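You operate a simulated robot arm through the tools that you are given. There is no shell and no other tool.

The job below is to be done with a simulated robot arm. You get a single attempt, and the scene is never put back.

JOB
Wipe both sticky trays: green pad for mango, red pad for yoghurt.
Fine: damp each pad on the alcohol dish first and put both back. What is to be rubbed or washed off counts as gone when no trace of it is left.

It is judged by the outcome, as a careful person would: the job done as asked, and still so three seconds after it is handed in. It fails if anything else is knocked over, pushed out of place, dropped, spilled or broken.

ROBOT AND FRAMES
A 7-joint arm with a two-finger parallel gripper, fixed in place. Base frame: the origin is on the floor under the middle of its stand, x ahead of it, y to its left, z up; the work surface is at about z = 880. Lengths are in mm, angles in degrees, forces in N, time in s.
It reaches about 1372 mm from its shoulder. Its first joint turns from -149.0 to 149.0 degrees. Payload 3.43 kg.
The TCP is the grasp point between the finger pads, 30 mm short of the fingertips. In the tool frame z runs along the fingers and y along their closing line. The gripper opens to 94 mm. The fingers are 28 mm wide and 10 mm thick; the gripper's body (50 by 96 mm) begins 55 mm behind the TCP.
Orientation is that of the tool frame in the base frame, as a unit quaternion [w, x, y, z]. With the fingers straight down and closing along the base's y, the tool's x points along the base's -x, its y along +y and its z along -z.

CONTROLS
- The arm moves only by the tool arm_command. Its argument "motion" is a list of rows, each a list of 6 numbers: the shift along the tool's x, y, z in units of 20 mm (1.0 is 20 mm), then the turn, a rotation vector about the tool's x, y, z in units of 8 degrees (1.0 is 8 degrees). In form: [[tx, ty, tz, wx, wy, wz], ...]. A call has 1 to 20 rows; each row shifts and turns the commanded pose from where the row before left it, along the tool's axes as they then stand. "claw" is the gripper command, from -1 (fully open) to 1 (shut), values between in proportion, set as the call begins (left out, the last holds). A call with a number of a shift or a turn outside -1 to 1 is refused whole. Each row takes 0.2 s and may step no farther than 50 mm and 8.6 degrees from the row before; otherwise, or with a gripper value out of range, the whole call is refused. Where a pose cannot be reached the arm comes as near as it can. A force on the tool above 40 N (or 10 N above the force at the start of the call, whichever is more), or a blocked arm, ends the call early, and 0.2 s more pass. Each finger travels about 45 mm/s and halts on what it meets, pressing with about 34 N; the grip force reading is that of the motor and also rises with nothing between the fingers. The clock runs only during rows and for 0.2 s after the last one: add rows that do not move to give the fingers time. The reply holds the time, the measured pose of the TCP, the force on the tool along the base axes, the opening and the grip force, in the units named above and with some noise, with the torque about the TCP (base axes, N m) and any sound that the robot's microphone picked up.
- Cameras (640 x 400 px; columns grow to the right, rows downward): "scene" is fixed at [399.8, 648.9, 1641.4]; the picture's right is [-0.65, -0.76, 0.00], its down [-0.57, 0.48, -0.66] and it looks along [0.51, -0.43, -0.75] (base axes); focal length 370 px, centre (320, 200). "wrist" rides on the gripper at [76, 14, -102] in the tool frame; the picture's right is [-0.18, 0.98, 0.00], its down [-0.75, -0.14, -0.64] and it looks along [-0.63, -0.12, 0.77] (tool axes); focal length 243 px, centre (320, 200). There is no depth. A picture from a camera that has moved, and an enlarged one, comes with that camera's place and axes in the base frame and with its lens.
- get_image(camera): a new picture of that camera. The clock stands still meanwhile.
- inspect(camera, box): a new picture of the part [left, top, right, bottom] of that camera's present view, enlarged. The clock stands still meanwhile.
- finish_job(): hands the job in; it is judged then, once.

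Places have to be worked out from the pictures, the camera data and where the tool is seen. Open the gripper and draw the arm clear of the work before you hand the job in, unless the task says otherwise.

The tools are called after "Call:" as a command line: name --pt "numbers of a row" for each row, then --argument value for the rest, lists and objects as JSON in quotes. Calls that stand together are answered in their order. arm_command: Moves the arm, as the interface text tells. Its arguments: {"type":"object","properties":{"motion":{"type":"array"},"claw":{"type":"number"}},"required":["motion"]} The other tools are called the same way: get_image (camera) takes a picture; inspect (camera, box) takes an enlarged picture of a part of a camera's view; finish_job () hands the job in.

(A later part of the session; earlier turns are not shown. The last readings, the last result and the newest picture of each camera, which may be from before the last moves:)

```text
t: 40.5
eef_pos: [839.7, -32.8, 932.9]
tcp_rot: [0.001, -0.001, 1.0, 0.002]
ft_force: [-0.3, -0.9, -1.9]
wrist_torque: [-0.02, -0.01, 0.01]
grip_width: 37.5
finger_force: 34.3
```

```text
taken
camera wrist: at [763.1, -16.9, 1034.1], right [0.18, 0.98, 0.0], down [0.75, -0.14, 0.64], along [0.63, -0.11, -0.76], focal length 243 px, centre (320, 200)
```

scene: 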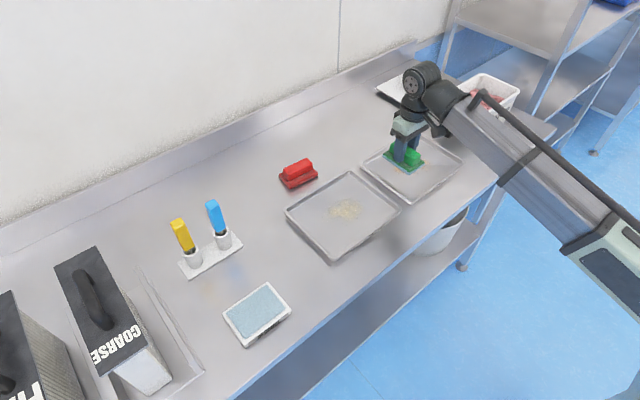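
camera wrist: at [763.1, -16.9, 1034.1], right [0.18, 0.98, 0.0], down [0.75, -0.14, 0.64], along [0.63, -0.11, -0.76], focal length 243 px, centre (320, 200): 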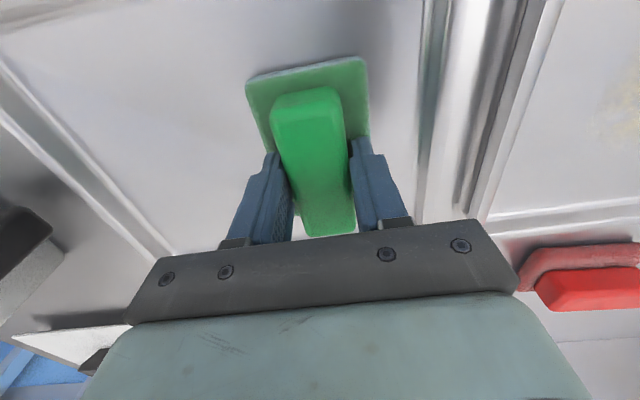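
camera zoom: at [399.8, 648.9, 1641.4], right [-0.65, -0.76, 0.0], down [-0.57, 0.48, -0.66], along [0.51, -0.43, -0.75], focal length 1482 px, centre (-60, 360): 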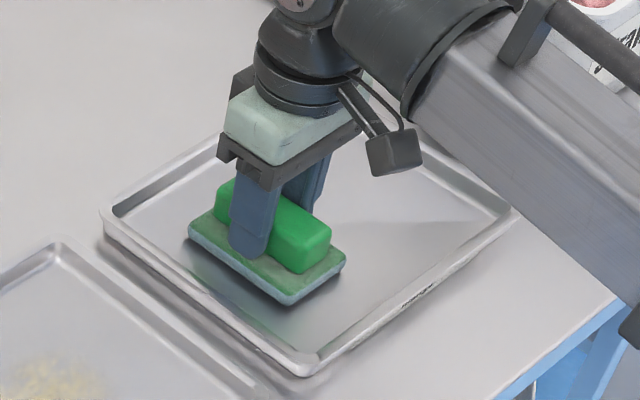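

The swept area now looks clean, but the pad had lost contact at the end. I press back down and do another stroke in -y, with a small x offset so the stain's far edge is covered too.

Call:
arm_command --pt "0 0 0.05 0 0 0" --pt "0 0.2 0.02 0 0 0" --pt "-0.1 -0.4 0 0 0 0" --pt "-0.1 -0.4 0 0 0 0" --pt "-0.1 -0.4 0 0 0 0" --pt "-0.1 -0.4 0 0 0 0" --pt "0 -0.4 0 0 0 0" --pt "0 -0.4 0 0 0 0" --pt "0 -0.4 0 0 0 0" --pt "0 -0.4 0 0 0 0" --pt "0 -0.4 0 0 0 0" --pt "0 -0.4 0 0 0 0" --pt "0 -0.4 0 0 0 0" --pt "0 -0.4 0 0 0 0" --pt "0 -0.4 0 0 0 0" --pt "0 -0.3 0 0 0 0" --pt "0 0 0 0 0 0"

Call:
inspect --camera "scene" --box '[350, 110, 480, 210]'

Call:
get_image --camera "wrist"

```text
t: 43.5
eef_pos: [847.9, -120.8, 931.4]
tcp_rot: [0.003, -0.001, 1.0, 0.003]
ft_force: [-2.4, 1.8, 10.5]
wrist_torque: [-0.23, 0.09, -0.09]
grip_width: 37.6
finger_force: 34.5
stopped in row 14: the force on the tool passed its limit at 43 N (the readings are from after the stop); the commanded pose is now the measured one
```

```text
4.00 times, centred on (415, 160) of scene
camera zoom: at [399.8, 648.9, 1641.4], right [-0.65, -0.76, 0.0], down [-0.57, 0.48, -0.66], along [0.51, -0.43, -0.75], focal length 1482 px, centre (-60, 360)
```

zoom: 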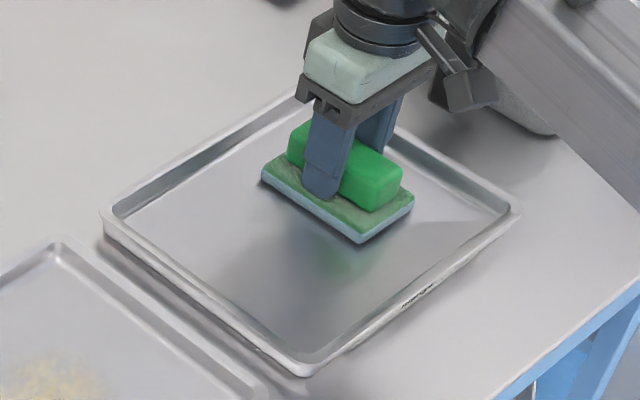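

```text
taken
camera wrist: at [770.9, -106.3, 1033.3], right [0.18, 0.98, 0.01], down [0.75, -0.14, 0.65], along [0.64, -0.11, -0.76], focal length 243 px, centre (320, 200)
```

wrist: 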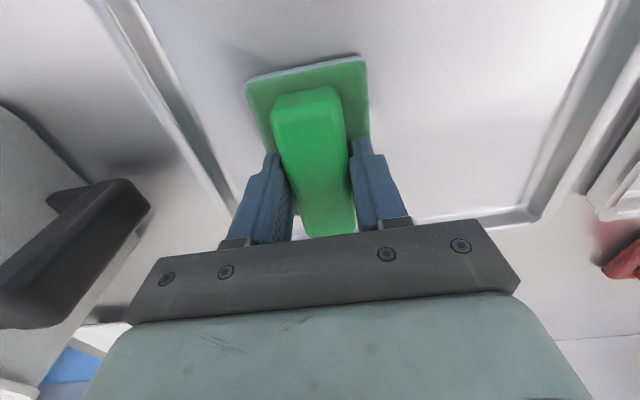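

Visible tray area looks clean. I finish the stroke to y ≈ -142, shift to the near-x side and sweep back so both edges of the stain get covered.

Call:
arm_command --pt "0 -0.35 0 0 0 0" --pt "0 -0.35 0 0 0 0" --pt "0 -0.3 0 0 0 0" --pt "0.45 0 0 0 0 0" --pt "0.45 0 0 0 0 0" --pt "0 0.4 0 0 0 0" --pt "0 0.4 0 0 0 0" --pt "0 0.4 0 0 0 0" --pt "0 0.4 0 0 0 0" --pt "0 0.4 0.01 0 0 0" --pt "0 0.4 0 0 0 0" --pt "0 0.4 0.01 0 0 0" --pt "0 0.4 0 0 0 0" --pt "0 0.4 0.01 0 0 0" --pt "0 0.4 0 0 0 0" --pt "0 0.4 0.01 0 0 0" --pt "0 0.4 0 0 0 0" --pt "0 0.4 0 0 0 0" --pt "0 0.4 0 0 0 0" --pt "0 0 0 0 0 0"

Call:
inspect --camera "scene" --box '[350, 110, 480, 210]'

```text
t: 47.2
eef_pos: [830.4, -41.7, 931.5]
tcp_rot: [0.003, 0.0, 1.0, 0.001]
ft_force: [-3.8, -2.9, 11.6]
wrist_torque: [0.17, -0.05, 0.02]
grip_width: 37.3
finger_force: 34.0
stopped in row 18: the force on the tool passed its limit at 40 N (the readings are from after the stop); the commanded pose is now the measured one
```

```text
4.00 times, centred on (415, 160) of scene
camera zoom: at [399.8, 648.9, 1641.4], right [-0.65, -0.76, 0.0], down [-0.57, 0.48, -0.66], along [0.51, -0.43, -0.75], focal length 1482 px, centre (-60, 360)
```

zoom: 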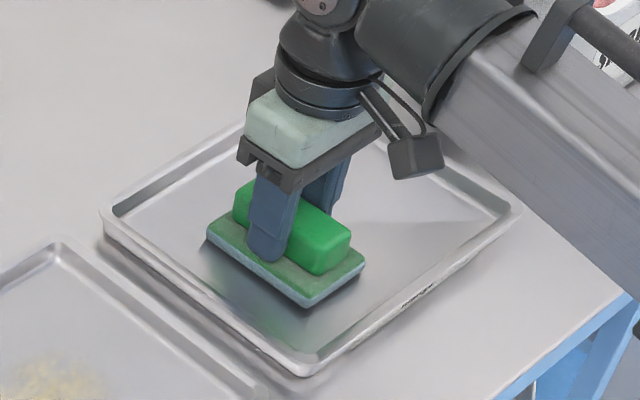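

Pressure is still on at (830, -42). I finish the stroke to about y = -17, then lift clear of the rim for a full look at the tray.

Call:
arm_command --pt "0 0.4 0 0 0 0" --pt "0 0.4 0 0 0 0" --pt "0 0.4 0 0 0 0" --pt "0 0 0 0 0 0" --pt "0 0 -0.5 0 0 0" --pt "0 0 -1 0 0 0" --pt "0 0 -1 0 0 0" --pt "0 0 -1 0 0 0" --pt "0 0.9 -0.2 0 0 0" --pt "0 0.9 0 0 0 0" --pt "0 0.9 0 0 0 0" --pt "0 0.9 0 0 0 0" --pt "0 0.9 0 0 0 0" --pt "0 0.9 0 0 0 0" --pt "0 0.9 0 0 0 0" --pt "0 0.9 0 0 0 0" --pt "0 0 0 0 0 0"

Call:
inspect --camera "scene" --box '[350, 110, 480, 210]'

Call:
inspect --camera "scene" --box '[370, 135, 450, 185]'

Call:
get_image --camera "wrist"

```text
t: 50.8
eef_pos: [831.2, 128.0, 1004.9]
tcp_rot: [0.002, 0.0, 1.0, 0.002]
ft_force: [0.7, 0.9, 0.0]
wrist_torque: [0.02, 0.02, 0.02]
grip_width: 37.6
finger_force: 33.5
```

```text
4.00 times, centred on (415, 160) of scene
camera zoom: at [399.8, 648.9, 1641.4], right [-0.65, -0.76, 0.0], down [-0.57, 0.48, -0.66], along [0.51, -0.43, -0.75], focal length 1482 px, centre (-60, 360)
```

zoom: 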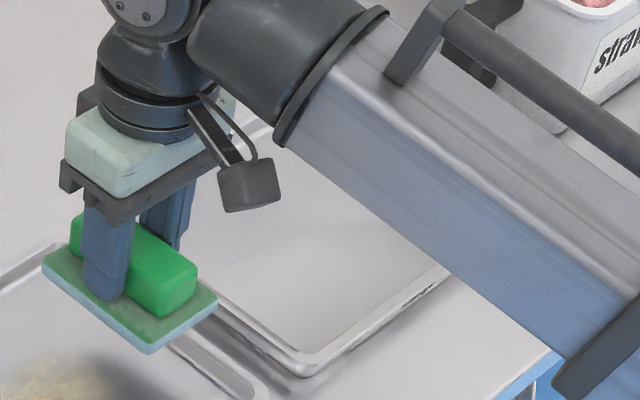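

```text
8.00 times, centred on (410, 160) of scene
camera zoom: at [399.8, 648.9, 1641.4], right [-0.65, -0.76, 0.0], down [-0.57, 0.48, -0.66], along [0.51, -0.43, -0.75], focal length 2963 px, centre (-400, 520)
```

zoom: 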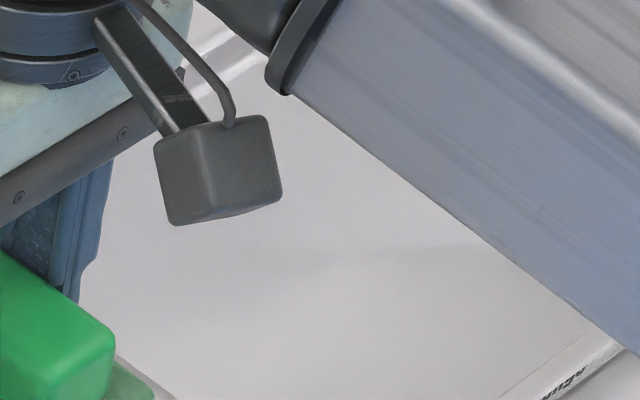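

```text
taken
camera wrist: at [753.1, 143.5, 1106.2], right [0.18, 0.98, 0.0], down [0.75, -0.14, 0.65], along [0.64, -0.11, -0.76], focal length 243 px, centre (320, 200)
```

wrist: 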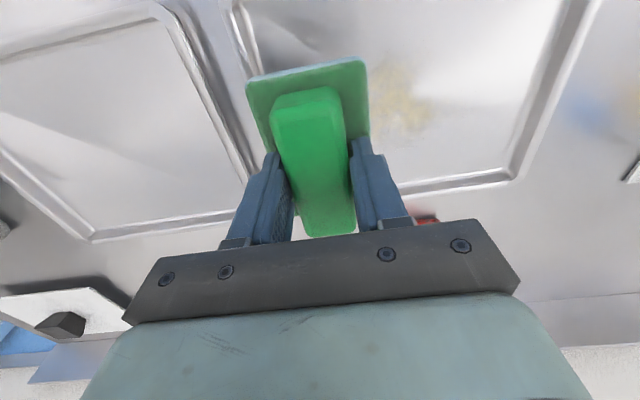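

From here the mango tray looks clean in the wrist view. I'll enlarge it to check for any remaining trace.

Call:
inspect --camera "wrist" --box '[0, 20, 256, 180]'

Call:
inspect --camera "wrist" --box '[90, 80, 218, 160]'

```text
2.50 times, centred on (128, 100) of wrist
camera zoom: at [753.1, 143.5, 1106.2], right [0.18, 0.98, 0.0], down [0.75, -0.14, 0.65], along [0.64, -0.11, -0.76], focal length 606 px, centre (800, 450)
```

zoom: 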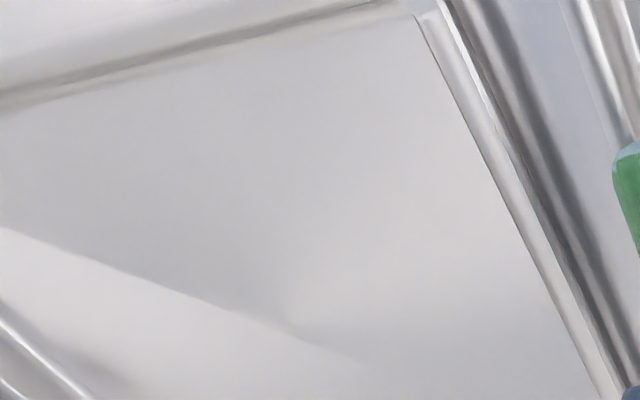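

```text
5.00 times, centred on (154, 120) of wrist
camera zoom: at [753.1, 143.5, 1106.2], right [0.18, 0.98, 0.0], down [0.75, -0.14, 0.65], along [0.64, -0.11, -0.76], focal length 1213 px, centre (1150, 600)
```

zoom: 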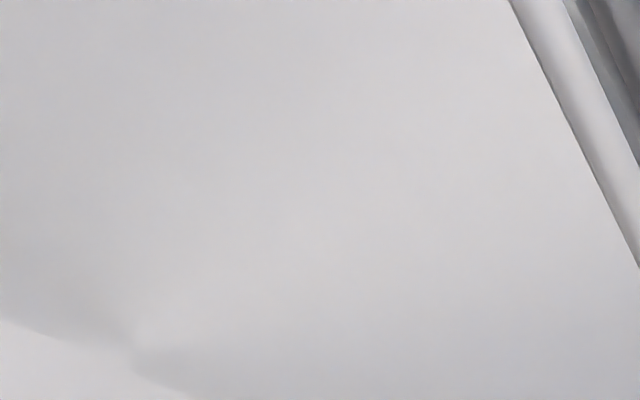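

No trace is visible in the wrist view. I carry the green pad to above its home spot and check the mango tray again from the scene camera before setting it down.

Call:
arm_command --pt "0.307 0.966 0 0 0 0" --pt "0.307 0.966 0 0 0 0" --pt "0.307 0.966 0 0 0 0" --pt "0.307 0.966 0 0 0 0" --pt "0.307 0.966 0 0 0 0" --pt "0.307 0.966 0 0 0 0" --pt "0.307 0.966 0 0 0 0" --pt "0.307 0.966 0 0 0 0" --pt "0.307 0.966 0 0 0 0" --pt "0.307 0.966 0 0 0 0" --pt "0.307 0.966 0 0 0 0" --pt "0.307 0.966 0 0 0 0" --pt "0.307 0.966 0 0 0 0" --pt "0 0 0 0 0 0.6" --pt "0 0 0 0 0 0"

Call:
inspect --camera "scene" --box '[350, 110, 480, 210]'

Call:
inspect --camera "scene" --box '[370, 135, 450, 185]'

Call:
get_image --camera "wrist"

```text
t: 54.0
eef_pos: [750.1, 378.5, 1005.5]
tcp_rot: [0.003, 0.042, 0.999, 0.002]
ft_force: [0.1, -0.4, -0.8]
wrist_torque: [0.01, -0.02, 0.0]
grip_width: 37.9
finger_force: 33.5
```

```text
4.00 times, centred on (415, 160) of scene
camera zoom: at [399.8, 648.9, 1641.4], right [-0.65, -0.76, 0.0], down [-0.57, 0.48, -0.66], along [0.51, -0.43, -0.75], focal length 1482 px, centre (-60, 360)
```

zoom: 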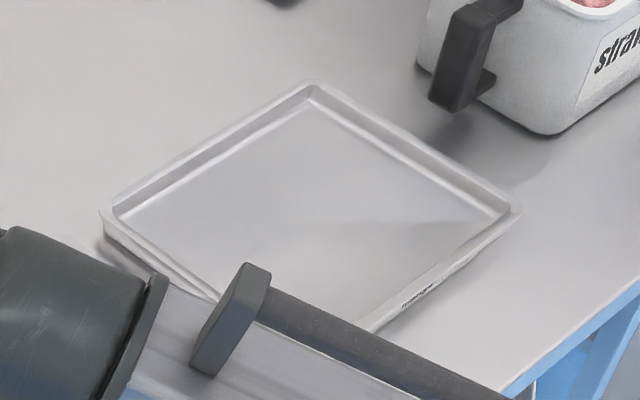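

```text
8.00 times, centred on (410, 160) of scene
camera zoom: at [399.8, 648.9, 1641.4], right [-0.65, -0.76, 0.0], down [-0.57, 0.48, -0.66], along [0.51, -0.43, -0.75], focal length 2963 px, centre (-400, 520)
```

zoom: 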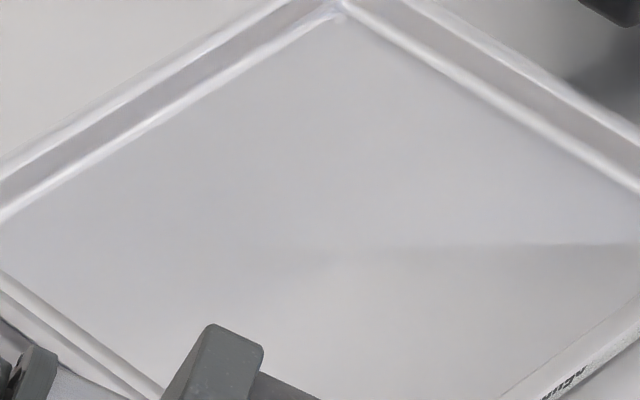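

```text
taken
camera wrist: at [674.8, 399.4, 1107.3], right [0.27, 0.96, 0.01], down [0.74, -0.21, 0.65], along [0.62, -0.17, -0.76], focal length 243 px, centre (320, 200)
```

wrist: 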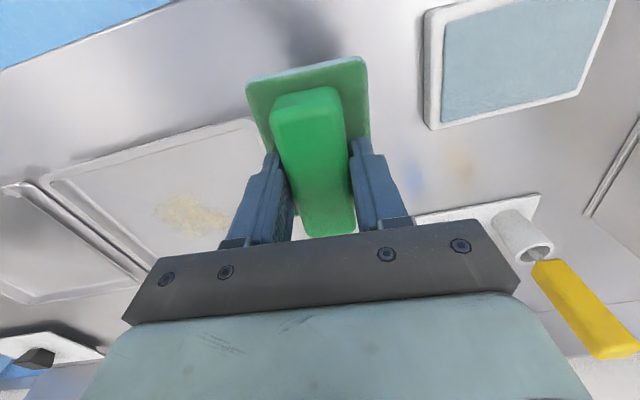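

The mango tray shows no residue. I now lower the green pad at its original spot (751, 379), slowing before it touches the bench.

Call:
arm_command --pt "-0.06 0.03 0.9 0 0 0" --pt "0 0 1 0 0 0" --pt "0 0 1 0 0 0" --pt "0 0 0.45 0 0 0" --pt "0 0 0.15 0 0 0" --pt "0 0 0.1 0 0 0" --pt "0 0 0.1 0 0 0" --pt "0 0 0 0 0 0"

```text
t: 55.8
eef_pos: [752.6, 378.1, 931.7]
tcp_rot: [0.003, 0.041, 0.999, 0.003]
ft_force: [0.5, -0.4, -0.8]
wrist_torque: [-0.01, -0.02, -0.01]
grip_width: 37.5
finger_force: 34.1
```

No contact yet at 931.7. I continue down about 4 mm in small steps.

Call:
arm_command --pt "0 0.02 0.05 0 0 0" --pt "0 0 0.05 0 0 0" --pt "0 0 0.05 0 0 0" --pt "0 0 0.04 0 0 0" --pt "0 0 0 0 0 0"

```text
t: 57.0
eef_pos: [753.5, 378.4, 927.1]
tcp_rot: [0.003, 0.042, 0.999, 0.003]
ft_force: [0.1, 0.2, 0.1]
wrist_torque: [-0.02, 0.01, 0.01]
grip_width: 38.1
finger_force: 34.2
```

Still no contact force at 927.1, so I continue in fine steps.

Call:
arm_command --pt "0.05 0.02 0.04 0 0 0" --pt "0 0 0.04 0 0 0" --pt "0 0 0 0 0 0"

```text
t: 57.8
eef_pos: [752.2, 379.3, 925.5]
tcp_rot: [0.004, 0.042, 0.999, 0.003]
ft_force: [3.4, -0.3, 9.9]
wrist_torque: [-0.34, 0.19, 0.15]
grip_width: 37.8
finger_force: 33.8
```

The pad rests on the bench with 10 N at (752, 379). I open the fingers partway to keep clear of the tray rim, then lift straight up.

Call:
arm_command --pt "0 0 0 0 0 0" --pt "0 0 0 0 0 0" --pt "0 0 0 0 0 0" --pt "0 0 0 0 0 0" --claw -0.3

Call:
arm_command --pt "0 0 -0.3 0 0 0" --pt "0 0 -0.7 0 0 0" --pt "0 0 -1 0 0 0" --pt "0 0 -1 0 0 0" --pt "0 0 -1 0 0 0" --pt "0 0 -1 0 0 0" --pt "0 0 0 0 0 0"

Call:
get_image --camera "wrist"

Call:
get_image --camera "scene"

```text
t: 58.8
eef_pos: [751.0, 379.7, 925.6]
tcp_rot: [0.004, 0.04, 0.999, 0.003]
ft_force: [-1.3, 6.7, 12.8]
wrist_torque: [-0.23, 0.2, -0.08]
grip_width: 57.7
finger_force: 0.1
```

```text
t: 60.4
eef_pos: [748.9, 380.9, 1024.6]
tcp_rot: [0.003, 0.042, 0.999, 0.001]
ft_force: [-0.6, 0.1, -0.9]
wrist_torque: [-0.01, 0.04, 0.02]
grip_width: 61.4
finger_force: 0.1
```

```text
taken
camera wrist: at [673.5, 401.3, 1127.0], right [0.26, 0.96, 0.01], down [0.74, -0.21, 0.65], along [0.62, -0.17, -0.76], focal length 243 px, centre (320, 200)
```

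wrist: 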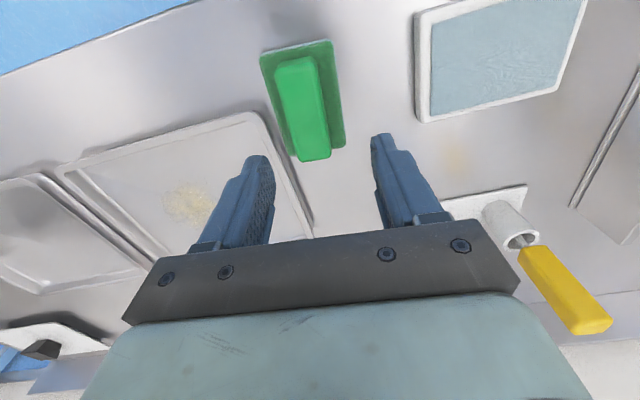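

```text
taken
```

scene: 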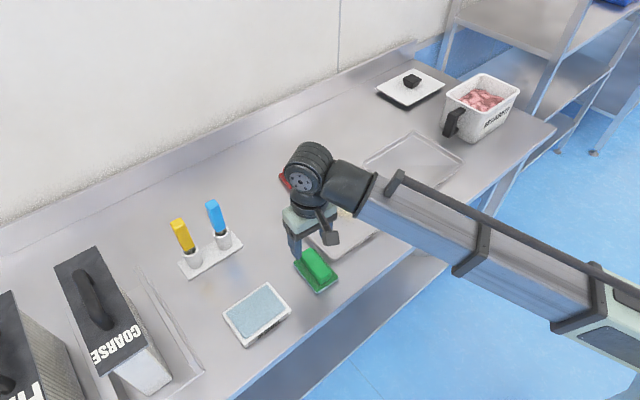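

The green pad is released. I'll compare its place with the first picture.

Call:
inspect --camera "scene" --box '[280, 235, 350, 305]'

Call:
inspect --camera "wrist" --box '[240, 20, 380, 170]'

```text
5.71 times, centred on (315, 270) of scene
camera zoom: at [399.8, 648.9, 1641.4], right [-0.65, -0.76, 0.0], down [-0.57, 0.48, -0.66], along [0.51, -0.43, -0.75], focal length 2116 px, centre (349, -200)
```

zoom: 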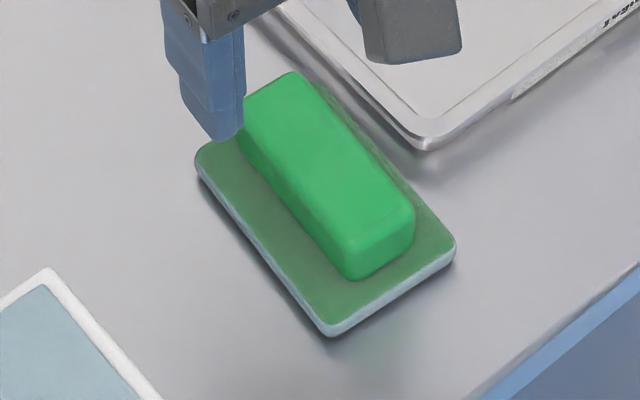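

```text
2.67 times, centred on (310, 95) of wrist
camera zoom: at [673.5, 401.3, 1127.0], right [0.26, 0.96, 0.01], down [0.74, -0.21, 0.65], along [0.62, -0.17, -0.76], focal length 647 px, centre (347, 480)
```

zoom: 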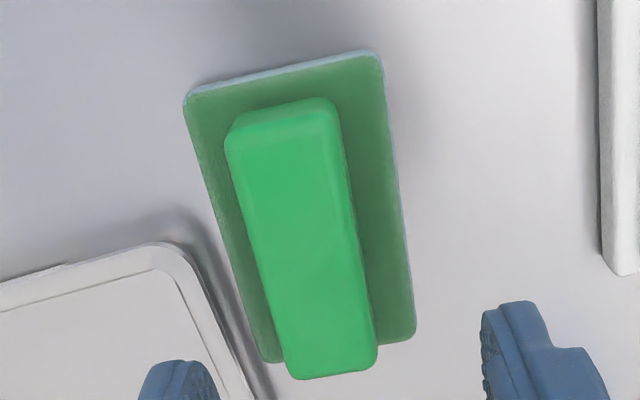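

The pad ended about 11 mm toward -y of where it was: the opening finger, resting on the base plate, dragged it. I'll fix this by coming back centred on the original spot with the fingertips a few mm higher, then closing so the finger pushes it back to centre.

Call:
arm_command --pt "-0.12 -0.06 0 0 0 0" --pt "0 0 1 0 0 0" --pt "0 0 1 0 0 0" --pt "0 0 1 0 0 0" --pt "0 0 0.9 0 0 0" --pt "0 0 0.5 0 0 0" --pt "0 0 0.2 0 0 0" --pt "0 0 0.1 0 0 0" --pt "0 0 0 0 0 0" --pt "0 0 0 0 0 0" --claw -0.8

Call:
get_image --camera "wrist"

```text
t: 62.6
eef_pos: [753.7, 379.2, 931.6]
tcp_rot: [0.002, 0.041, 0.999, 0.002]
ft_force: [-0.2, 0.6, 0.8]
wrist_torque: [-0.01, 0.01, 0.01]
grip_width: 84.6
finger_force: 0.0
```

```text
taken
camera wrist: at [678.0, 400.5, 1033.4], right [0.26, 0.96, 0.01], down [0.74, -0.21, 0.65], along [0.62, -0.17, -0.76], focal length 243 px, centre (320, 200)
```

wrist: 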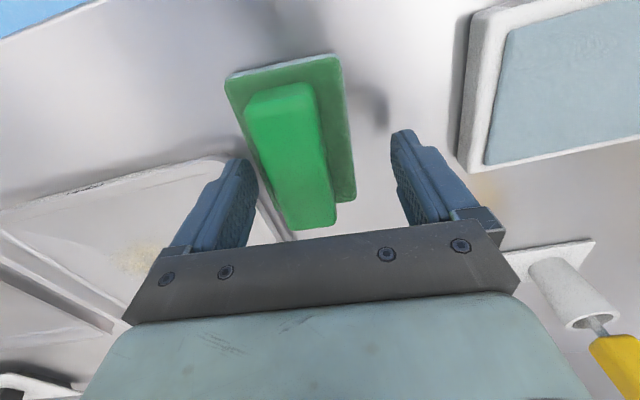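

The fingers straddle the shifted handle without touching the plate (TCP at 931.6). I close to push the pad back to centre.

Call:
arm_command --pt "0 0 0 0 0 0" --pt "0 0 0 0 0 0" --pt "0 0 0 0 0 0" --pt "0 0 0 0 0 0" --pt "0 0 0 0 0 0" --pt "0 0 0 0 0 0" --claw 1

Call:
get_image --camera "wrist"

Call:
inspect --camera "scene" --box '[280, 235, 350, 305]'

```text
t: 64.0
eef_pos: [752.4, 378.4, 931.1]
tcp_rot: [0.003, 0.042, 0.999, 0.002]
ft_force: [-0.2, 0.0, 0.9]
wrist_torque: [-0.05, 0.01, 0.0]
grip_width: 33.0
finger_force: 34.0
```

```text
taken
camera wrist: at [678.0, 400.5, 1033.4], right [0.26, 0.96, 0.01], down [0.74, -0.21, 0.65], along [0.62, -0.17, -0.76], focal length 243 px, centre (320, 200)
```

wrist: 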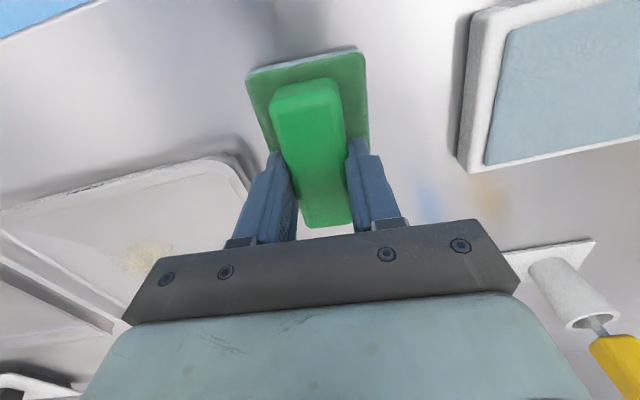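

```text
5.71 times, centred on (315, 270) of scene
camera zoom: at [399.8, 648.9, 1641.4], right [-0.65, -0.76, 0.0], down [-0.57, 0.48, -0.66], along [0.51, -0.43, -0.75], focal length 2116 px, centre (349, -200)
```

zoom: 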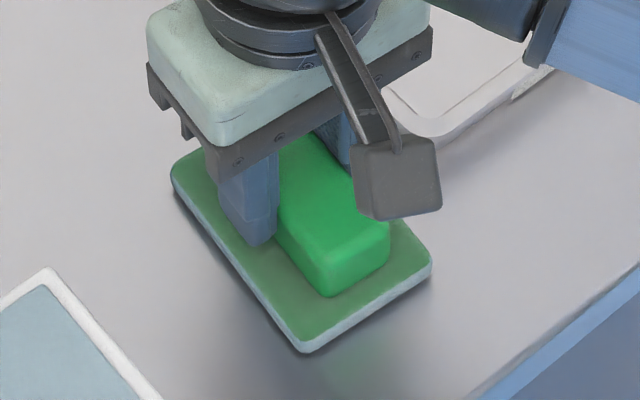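

The pad is back where it was, within a couple of mm. I open again at this height and lift straight up.

Call:
arm_command --pt "0 0 0 0 0 0" --pt "0 0 0 0 0 0" --pt "0 0 0 0 0 0" --pt "0 0 -0.3 0 0 0" --pt "0 0 -0.7 0 0 0" --pt "0 0 -1 0 0 0" --pt "0 0 -1 0 0 0" --pt "0 0 -1 0 0 0" --pt "0 0 -1 0 0 0" --pt "0 0 0 0 0 0" --claw -0.2

Call:
inspect --camera "scene" --box '[280, 235, 350, 305]'

Call:
get_image --camera "wrist"

```text
t: 66.2
eef_pos: [754.2, 379.1, 1033.5]
tcp_rot: [0.002, 0.042, 0.999, 0.002]
ft_force: [-0.3, 0.4, -0.2]
wrist_torque: [0.0, 0.02, 0.0]
grip_width: 56.3
finger_force: 0.0
```

```text
5.71 times, centred on (315, 270) of scene
camera zoom: at [399.8, 648.9, 1641.4], right [-0.65, -0.76, 0.0], down [-0.57, 0.48, -0.66], along [0.51, -0.43, -0.75], focal length 2116 px, centre (349, -200)
```

zoom: 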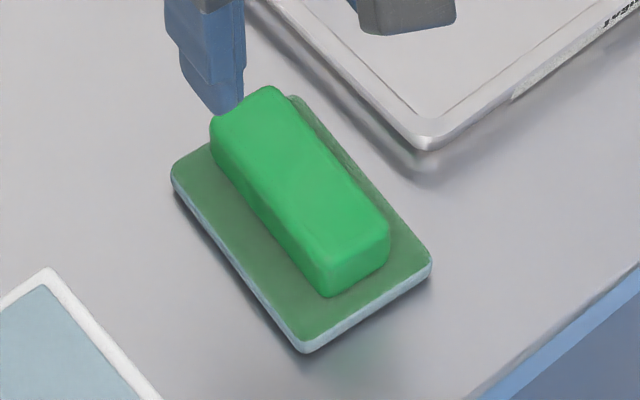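

```text
taken
camera wrist: at [678.1, 399.7, 1135.2], right [0.26, 0.96, 0.01], down [0.74, -0.21, 0.65], along [0.62, -0.17, -0.76], focal length 243 px, centre (320, 200)
```

wrist: 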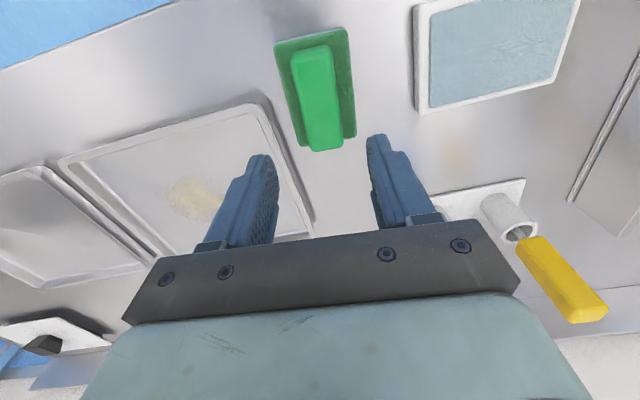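

The green pad is back home. Next I travel at this height to above the red pad, near (1018, 203).

Call:
arm_command --pt "-0.926 -0.511 0 0 0 0" --pt "-0.926 -0.511 0 0 0 0" --pt "-0.926 -0.511 0 0 0 0" --pt "-0.926 -0.511 0 0 0 0" --pt "-0.926 -0.511 0 0 0 0" --pt "-0.926 -0.511 0 0 0 0" --pt "-0.926 -0.511 0 0 0 0" --pt "-0.926 -0.511 0 0 0 0" --pt "-0.926 -0.511 0 0 0 0" --pt "-0.926 -0.511 0 0 0 0" --pt "-0.926 -0.511 0 0 0 0" --pt "-0.926 -0.511 0 0 0 0" --pt "-0.926 -0.511 0 0 0 0" --pt "-0.926 -0.511 0 0 0 0" --pt "-0.926 -0.511 0 0 0 0" --pt "0 0 0 0 0 0" --claw -1

Call:
get_image --camera "wrist"

Call:
get_image --camera "scene"

```text
t: 69.6
eef_pos: [1016.7, 201.3, 1032.2]
tcp_rot: [0.003, 0.04, 0.999, 0.002]
ft_force: [0.2, -0.3, 0.0]
wrist_torque: [0.01, -0.04, 0.0]
grip_width: 94.0
finger_force: 0.0
```

```text
taken
camera wrist: at [940.3, 223.3, 1133.7], right [0.26, 0.96, 0.01], down [0.74, -0.21, 0.65], along [0.62, -0.17, -0.76], focal length 243 px, centre (320, 200)
```

wrist: 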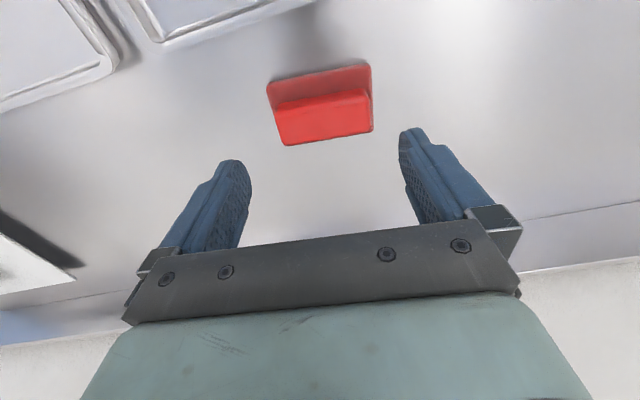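

```text
taken
```

scene: 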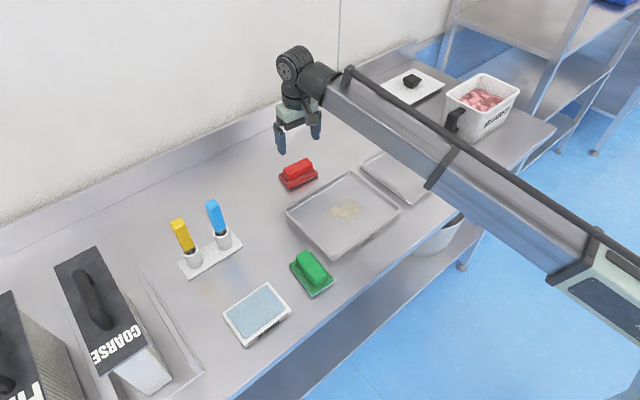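

The red pad is below the gripper. I'll zoom to place its handle accurately.

Call:
inspect --camera "wrist" --box '[240, 50, 400, 150]'

Call:
inspect --camera "scene" --box '[260, 145, 340, 195]'

```text
4.00 times, centred on (320, 100) of wrist
camera zoom: at [940.3, 223.3, 1133.7], right [0.26, 0.96, 0.01], down [0.74, -0.21, 0.65], along [0.62, -0.17, -0.76], focal length 970 px, centre (320, 600)
```

zoom: 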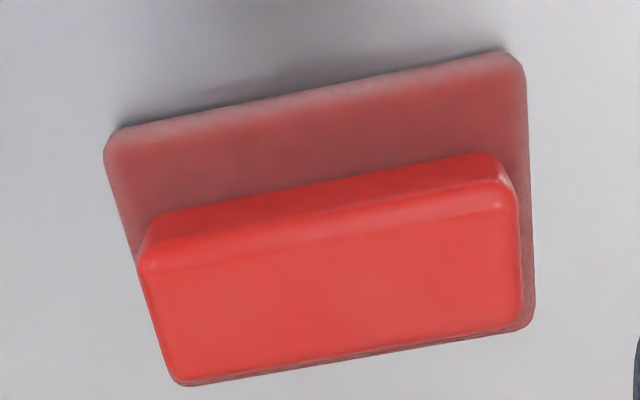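

```text
8.00 times, centred on (300, 170) of scene
camera zoom: at [399.8, 648.9, 1641.4], right [-0.65, -0.76, 0.0], down [-0.57, 0.48, -0.66], along [0.51, -0.43, -0.75], focal length 2963 px, centre (480, 440)
```

zoom: 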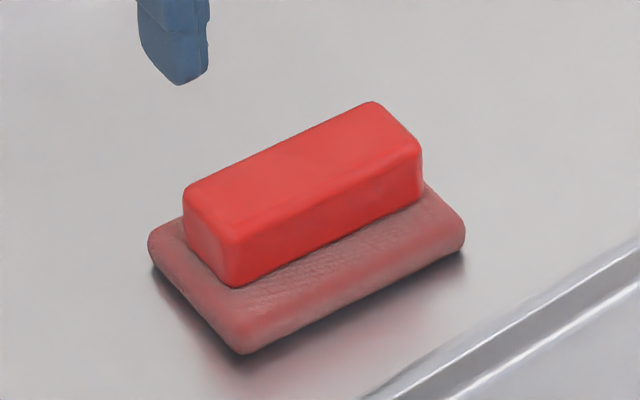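

Averaging both cameras, the red handle is centred at about (1022, 203) with the long side along y and a yaw of about -5°. I turn the tool to yaw 85° so the fingers close across it.

Call:
arm_command --pt "0 0 0 0 0 -0.933" --pt "0 0 0 0 0 -0.933" --pt "0 0 0 0 0 -0.933" --pt "0 0 0 0 0 -0.933" --pt "0 0 0 0 0 -0.933" --pt "0 0 0 0 0 -0.933" --pt "0 0 0 0 0 -0.933" --pt "0 0 0 0 0 -0.933" --pt "0 0 0 0 0 -0.933" --pt "0 0 0 0 0 -0.933" --pt "0 0 0 0 0 -0.933" --pt "0 0 0 0 0 -0.933" --pt "0 0 0.5 0 0 0" --pt "0 0 0.5 0 0 0" --pt "0 0 0 0 0 0"

Call:
get_image --camera "wrist"

Call:
inspect --camera "wrist" --box '[240, 30, 400, 190]'

Call:
get_image --camera "scene"

```text
t: 72.8
eef_pos: [1018.2, 202.0, 1013.2]
tcp_rot: [0.004, -0.674, 0.738, -0.001]
ft_force: [-0.1, 0.2, -0.2]
wrist_torque: [0.01, 0.01, 0.0]
grip_width: 94.0
finger_force: 0.1
```

```text
taken
camera wrist: at [995.5, 128.7, 1114.2], right [-0.96, 0.27, 0.0], down [0.21, 0.74, 0.65], along [0.18, 0.62, -0.76], focal length 243 px, centre (320, 200)
```

wrist: 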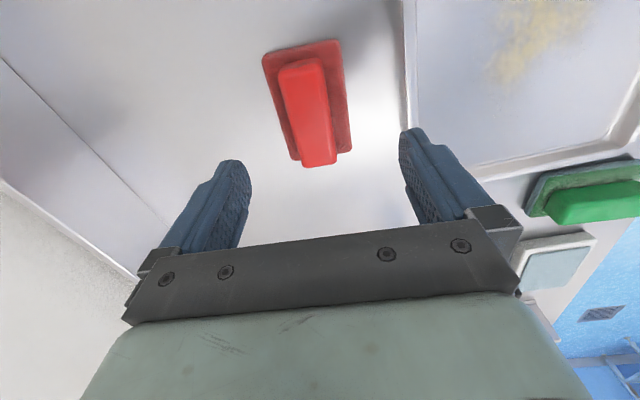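

```text
2.50 times, centred on (320, 110) of wrist
camera zoom: at [995.5, 128.7, 1114.2], right [-0.96, 0.27, 0.0], down [0.21, 0.74, 0.65], along [0.18, 0.62, -0.76], focal length 606 px, centre (320, 425)
```

zoom: 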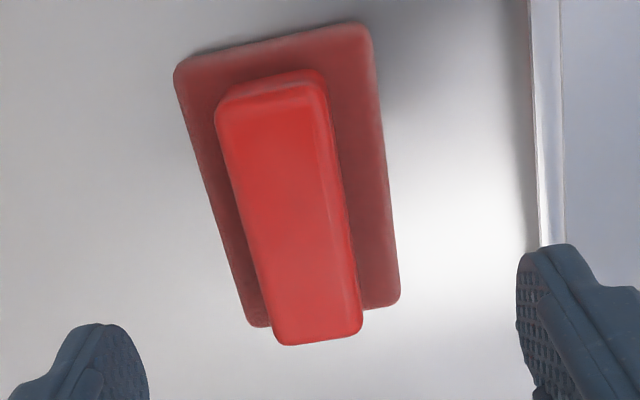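

```text
taken
```

scene: 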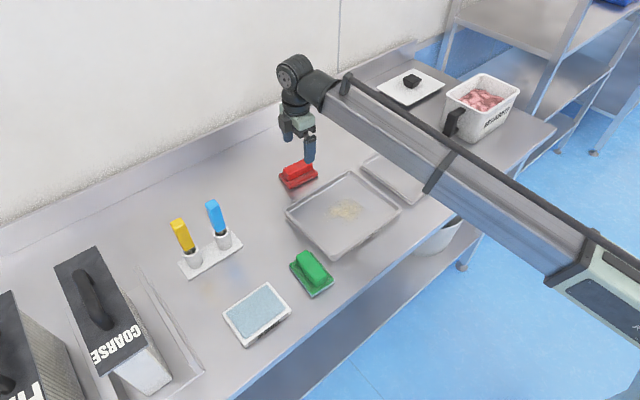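

The wrist view puts the red handle at about (1025, 204), yaw -5.5°. I shift over it and lower to about z = 930, keeping fingertips just above the base plate.

Call:
arm_command --pt "-0.1 -0.26 0 0 0 0" --pt "0 0 1 0 0 0" --pt "0 0 1 0 0 0" --pt "0 0 1 0 0 0" --pt "0 0 0.7 0 0 0" --pt "0 0 0.3 0 0 0" --pt "0 0 0.1 0 0 0" --pt "0 0 0 0 0 0" --pt "0 0 0 0 0 0"

Call:
get_image --camera "wrist"

Call:
inspect --camera "scene" --box '[250, 120, 350, 200]'

```text
t: 74.8
eef_pos: [1022.8, 203.5, 931.1]
tcp_rot: [0.003, -0.674, 0.739, 0.0]
ft_force: [-0.1, -0.5, 0.5]
wrist_torque: [0.01, 0.01, 0.01]
grip_width: 93.9
finger_force: 0.1
```

```text
taken
camera wrist: at [1000.7, 130.2, 1033.1], right [-0.96, 0.27, 0.0], down [0.21, 0.74, 0.65], along [0.18, 0.62, -0.76], focal length 243 px, centre (320, 200)
```

wrist: 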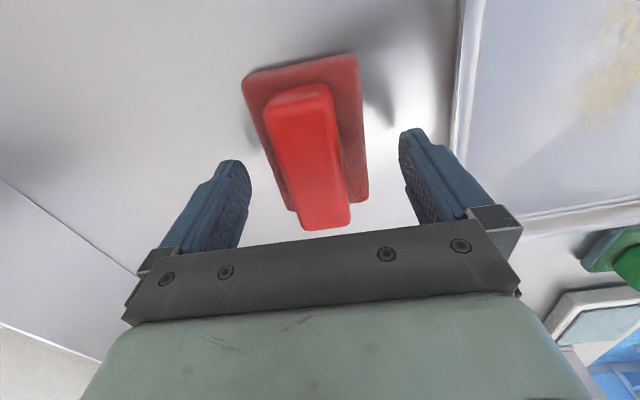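

```text
5.00 times, centred on (300, 160) of scene
camera zoom: at [399.8, 648.9, 1641.4], right [-0.65, -0.76, 0.0], down [-0.57, 0.48, -0.66], along [0.51, -0.43, -0.75], focal length 1852 px, centre (420, 400)
```

zoom: 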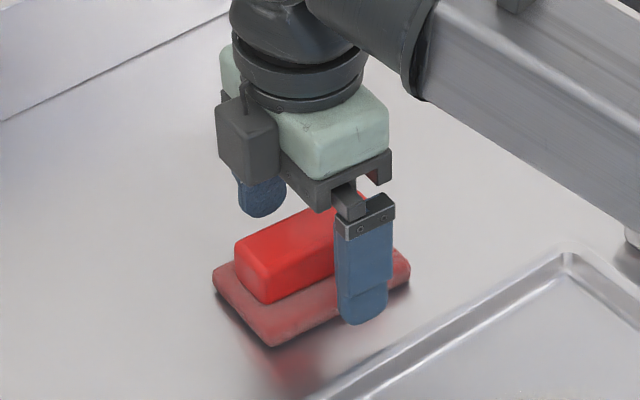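

The handle sits slightly toward +x of the finger centre, so I nudge 2.5 mm and then close.

Call:
arm_command --pt "0 -0.13 0.03 0 0 0" --pt "0 0 0 0 0 0" --pt "0 0 0 0 0 0"

Call:
arm_command --pt "0 0 0 0 0 0" --pt "0 0 0 0 0 0" --pt "0 0 0 0 0 0" --pt "0 0 0 0 0 0" --pt "0 0 0 0 0 0" --pt "0 0 0 0 0 0" --pt "0 0 0 0 0 0" --claw 1

Call:
inspect --camera "scene" --box '[250, 120, 350, 200]'

Call:
get_image --camera "wrist"

```text
t: 75.6
eef_pos: [1023.9, 204.4, 929.7]
tcp_rot: [0.003, -0.674, 0.739, 0.0]
ft_force: [0.2, 0.4, -0.5]
wrist_torque: [0.01, -0.02, 0.03]
grip_width: 94.1
finger_force: 0.1
```

```text
t: 77.2
eef_pos: [1024.5, 203.1, 931.0]
tcp_rot: [0.004, -0.675, 0.738, -0.001]
ft_force: [2.9, 0.5, 9.7]
wrist_torque: [-0.02, -0.03, 0.02]
grip_width: 33.4
finger_force: 34.2
```

```text
5.00 times, centred on (300, 160) of scene
camera zoom: at [399.8, 648.9, 1641.4], right [-0.65, -0.76, 0.0], down [-0.57, 0.48, -0.66], along [0.51, -0.43, -0.75], focal length 1852 px, centre (420, 400)
```

zoom: 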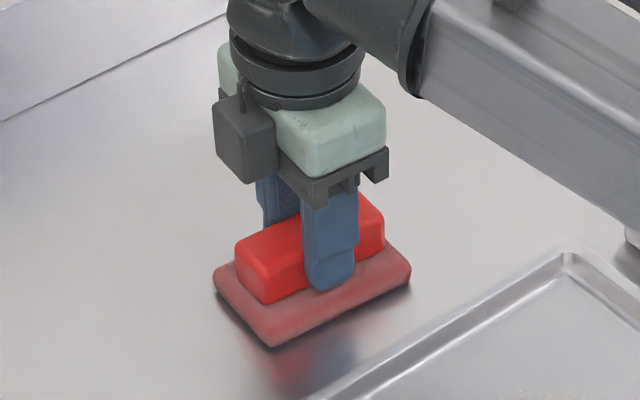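

```text
taken
camera wrist: at [1003.2, 130.0, 1032.8], right [-0.96, 0.27, -0.01], down [0.2, 0.73, 0.65], along [0.18, 0.62, -0.76], focal length 243 px, centre (320, 200)
```

wrist: 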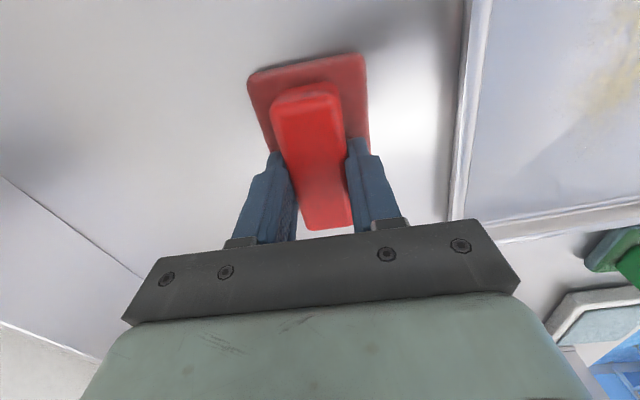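

The red pad is gripped at 33.4 mm wide and hasn't shifted. I lift it to about z = 1005 and carry it toward the dish, routing over the yoghurt tray to stay clear of the spatula rack.

Call:
arm_command --pt "0 0 -0.2 0 0 0" --pt "0 0 -0.5 0 0 0" --pt "0 0 -1 0 0 0" --pt "0 0 -1 0 0 0" --pt "0 0 -1 0 0 0" --pt "0 0 0 0 0 0"

Call:
get_image --camera "wrist"

```text
t: 78.6
eef_pos: [1026.0, 202.6, 1003.4]
tcp_rot: [0.003, -0.675, 0.738, -0.001]
ft_force: [0.1, -0.4, -1.2]
wrist_torque: [0.01, 0.01, 0.01]
grip_width: 33.6
finger_force: 33.4
```

```text
taken
camera wrist: at [1003.5, 128.2, 1105.7], right [-0.96, 0.27, 0.0], down [0.21, 0.74, 0.65], along [0.18, 0.62, -0.76], focal length 243 px, centre (320, 200)
```

wrist: 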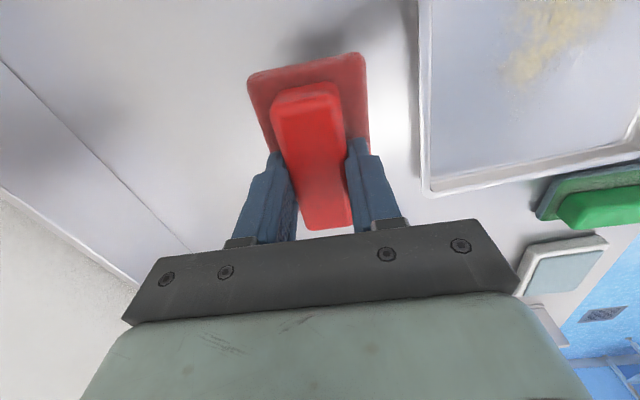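

The red pad came up level and held. Now I move it in -x first, then on toward the dish.

Call:
arm_command --pt "-0.26 0.97 0 0 0 0" --pt "-0.26 0.97 0 0 0 0" --pt "-0.26 0.97 0 0 0 0" --pt "-0.26 0.97 0 0 0 0" --pt "-0.26 0.97 0 0 0 0" --pt "-0.26 0.97 0 0 0 0" --pt "-0.26 0.97 0 0 0 0" --pt "-0.26 0.97 0 0 0 0" --pt "-0.26 0.97 0 0 0 0" --pt "-0.26 0.97 0 0 0 0" --pt "-0.26 0.97 0 0 0 0" --pt "-0.26 0.97 0 0 0 0" --pt "-0.26 0.97 0 0 0 0" --pt "-0.26 0.97 0 0 0 0" --pt "0 0 0 0 0 -0.65" --pt "0 0 0 0 0 0"

Call:
get_image --camera "scene"

```text
t: 82.0
eef_pos: [760.9, 300.2, 1002.5]
tcp_rot: [0.003, -0.707, 0.707, -0.001]
ft_force: [0.3, -0.3, -0.1]
wrist_torque: [0.0, 0.0, -0.01]
grip_width: 33.5
finger_force: 33.7
```

```text
taken
```

scene: 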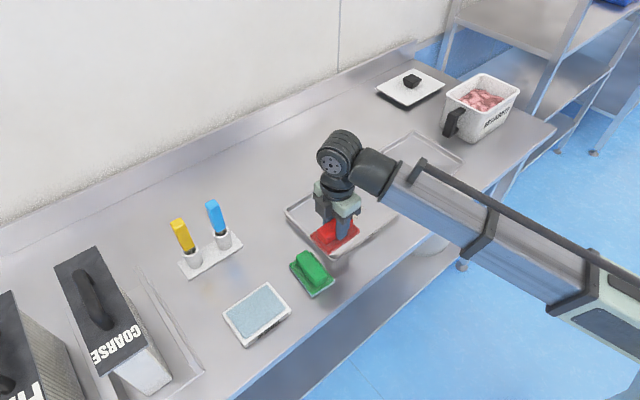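

All clear. I carry it over to the dish at (750, 530) and lower partway.

Call:
arm_command --pt "-0.9575 0.043 0 0 0 0" --pt "-0.9575 0.043 0 0 0 0" --pt "-0.9575 0.043 0 0 0 0" --pt "-0.9575 0.043 0 0 0 0" --pt "-0.9575 0.043 0 0 0 0" --pt "-0.9575 0.043 0 0 0 0" --pt "-0.9575 0.043 0 0 0 0" --pt "-0.9575 0.043 0 0 0 0" --pt "-0.9575 0.043 0 0 0 0" --pt "-0.9575 0.043 0 0 0 0" --pt "-0.9575 0.043 0 0 0 0" --pt "-0.9575 0.043 0 0 0 0" --pt "0 0 0.9 0 0 0" --pt "0 0 0.7 0 0 0" --pt "0 0 0 0 0 0"

Call:
inspect --camera "scene" --box '[205, 245, 325, 355]'

Call:
get_image --camera "wrist"

```text
t: 85.2
eef_pos: [751.6, 529.4, 972.2]
tcp_rot: [-0.001, 0.708, -0.706, 0.0]
ft_force: [-0.7, -0.7, -0.7]
wrist_torque: [0.03, -0.01, 0.0]
grip_width: 33.1
finger_force: 34.3
```

```text
3.64 times, centred on (265, 300) of scene
camera zoom: at [399.8, 648.9, 1641.4], right [-0.65, -0.76, 0.0], down [-0.57, 0.48, -0.66], along [0.51, -0.43, -0.75], focal length 1347 px, centre (520, -164)
```

zoom: 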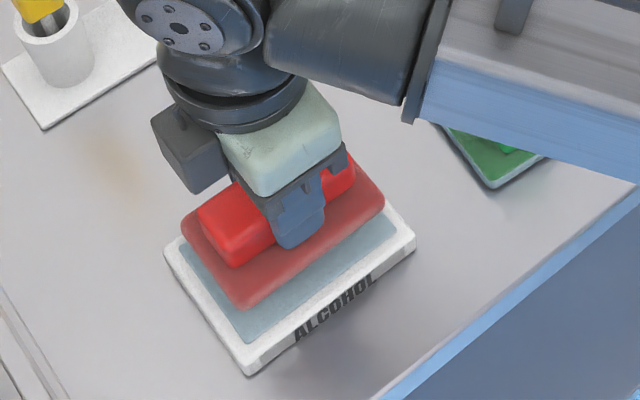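

```text
taken
camera wrist: at [736.1, 453.9, 1073.8], right [-0.98, 0.18, -0.01], down [0.14, 0.75, 0.65], along [0.12, 0.63, -0.76], focal length 243 px, centre (320, 200)
```

wrist: 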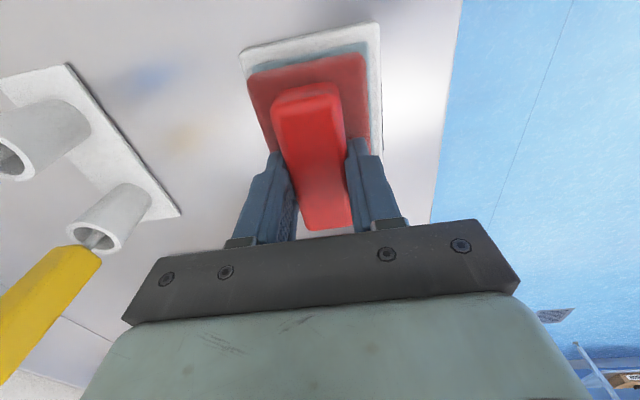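

The red pad is aligned over the sponge. I ease down to contact, expected near z = 955.

Call:
arm_command --pt "0 0.07 0.3 0 0 0" --pt "0 0 0.3 0 0 0" --pt "0 0 0.05 0 0 0" --pt "0 0 0.05 0 0 0" --pt "0 0 0.05 0 0 0" --pt "0 0 0.05 0 0 0" --pt "0 0 0 0 0 0"

```text
t: 86.8
eef_pos: [749.4, 529.0, 954.9]
tcp_rot: [0.003, -0.707, 0.707, -0.001]
ft_force: [-0.2, -0.2, -0.9]
wrist_torque: [-0.03, 0.01, 0.03]
grip_width: 33.2
finger_force: 33.9
```

No contact yet at 954.9. I continue in 1 mm steps.

Call:
arm_command --pt "0 0 0.05 0 0 0" --pt "0 0 0.05 0 0 0" --pt "0 0 0.03 0 0 0" --pt "0 0 0 0 0 0"

```text
t: 87.8
eef_pos: [750.6, 529.3, 954.1]
tcp_rot: [-0.003, 0.707, -0.707, 0.0]
ft_force: [1.1, -0.5, 21.2]
wrist_torque: [-0.37, 0.58, 0.01]
grip_width: 33.0
finger_force: 33.6
```

Contact with 21 N. I hold the pad pressed on the sponge for two seconds, then look.

Call:
arm_command --pt "0 0 0.02 0 0 0" --pt "0 0 0 0 0 0" --pt "0 0 0 0 0 0" --pt "0 0 0 0 0 0" --pt "0 0 0 0 0 0" --pt "0 0 0 0 0 0" --pt "0 0 0 0 0 0" --pt "0 0 0 0 0 0" --pt "0 0 0 0 0 0" --pt "0 0 0 0 0 0"

Call:
inspect --camera "scene" --box '[205, 245, 325, 355]'

```text
t: 88.8
eef_pos: [749.6, 529.6, 954.8]
tcp_rot: [0.005, -0.707, 0.707, -0.001]
ft_force: [-2.9, -1.8, 12.5]
wrist_torque: [-0.01, 0.49, 0.08]
grip_width: 33.5
finger_force: 33.6
stopped in row 4: the force on the tool passed its limit at 40 N (the readings are from after the stop); the commanded pose is now the measured one
```

```text
3.64 times, centred on (265, 300) of scene
camera zoom: at [399.8, 648.9, 1641.4], right [-0.65, -0.76, 0.0], down [-0.57, 0.48, -0.66], along [0.51, -0.43, -0.75], focal length 1347 px, centre (520, -164)
```

zoom: 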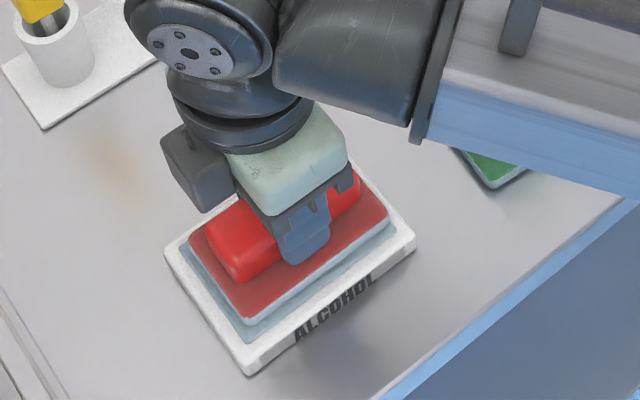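

The pad's edge has turned bluish as with the green one, and the dish is in place. I hold a second more without pressing further, then lift off.

Call:
arm_command --pt "0 0 0 0 0 0" --pt "0 0 0 0 0 0" --pt "0 0 0 0 0 0" --pt "0 0 0 0 0 0" --pt "0 0 0 0 0 0" --pt "0 0 -0.4 0 0 0" --pt "0 0 -1 0 0 0" --pt "0 0 -1 0 0 0" --pt "0 0 0 0 0 0"

Call:
inspect --camera "scene" --box '[205, 245, 325, 355]'

Call:
get_image --camera "wrist"

```text
t: 90.8
eef_pos: [749.7, 530.3, 1003.5]
tcp_rot: [-0.005, 0.708, -0.707, 0.002]
ft_force: [0.9, 0.7, -0.9]
wrist_torque: [0.02, 0.02, 0.05]
grip_width: 32.9
finger_force: 33.4
```

```text
3.64 times, centred on (265, 300) of scene
camera zoom: at [399.8, 648.9, 1641.4], right [-0.65, -0.76, 0.0], down [-0.57, 0.48, -0.66], along [0.51, -0.43, -0.75], focal length 1347 px, centre (520, -164)
```

zoom: 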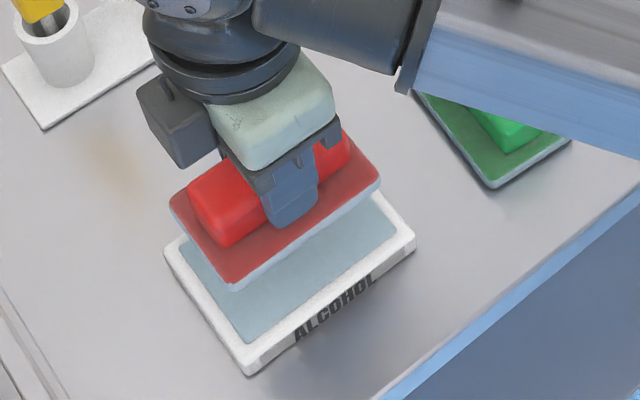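

```text
taken
camera wrist: at [733.6, 455.4, 1105.2], right [-0.98, 0.18, -0.01], down [0.14, 0.75, 0.65], along [0.12, 0.63, -0.76], focal length 243 px, centre (320, 200)
```

wrist: 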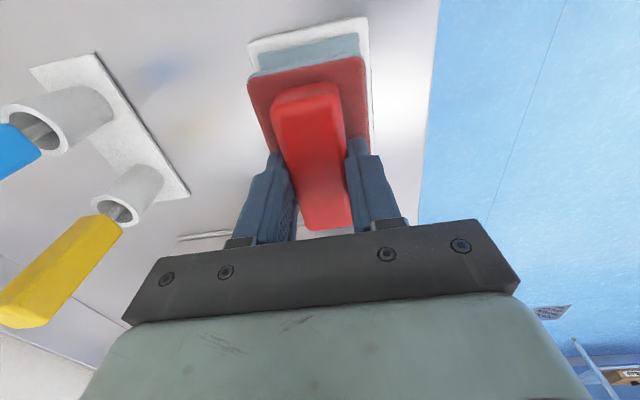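

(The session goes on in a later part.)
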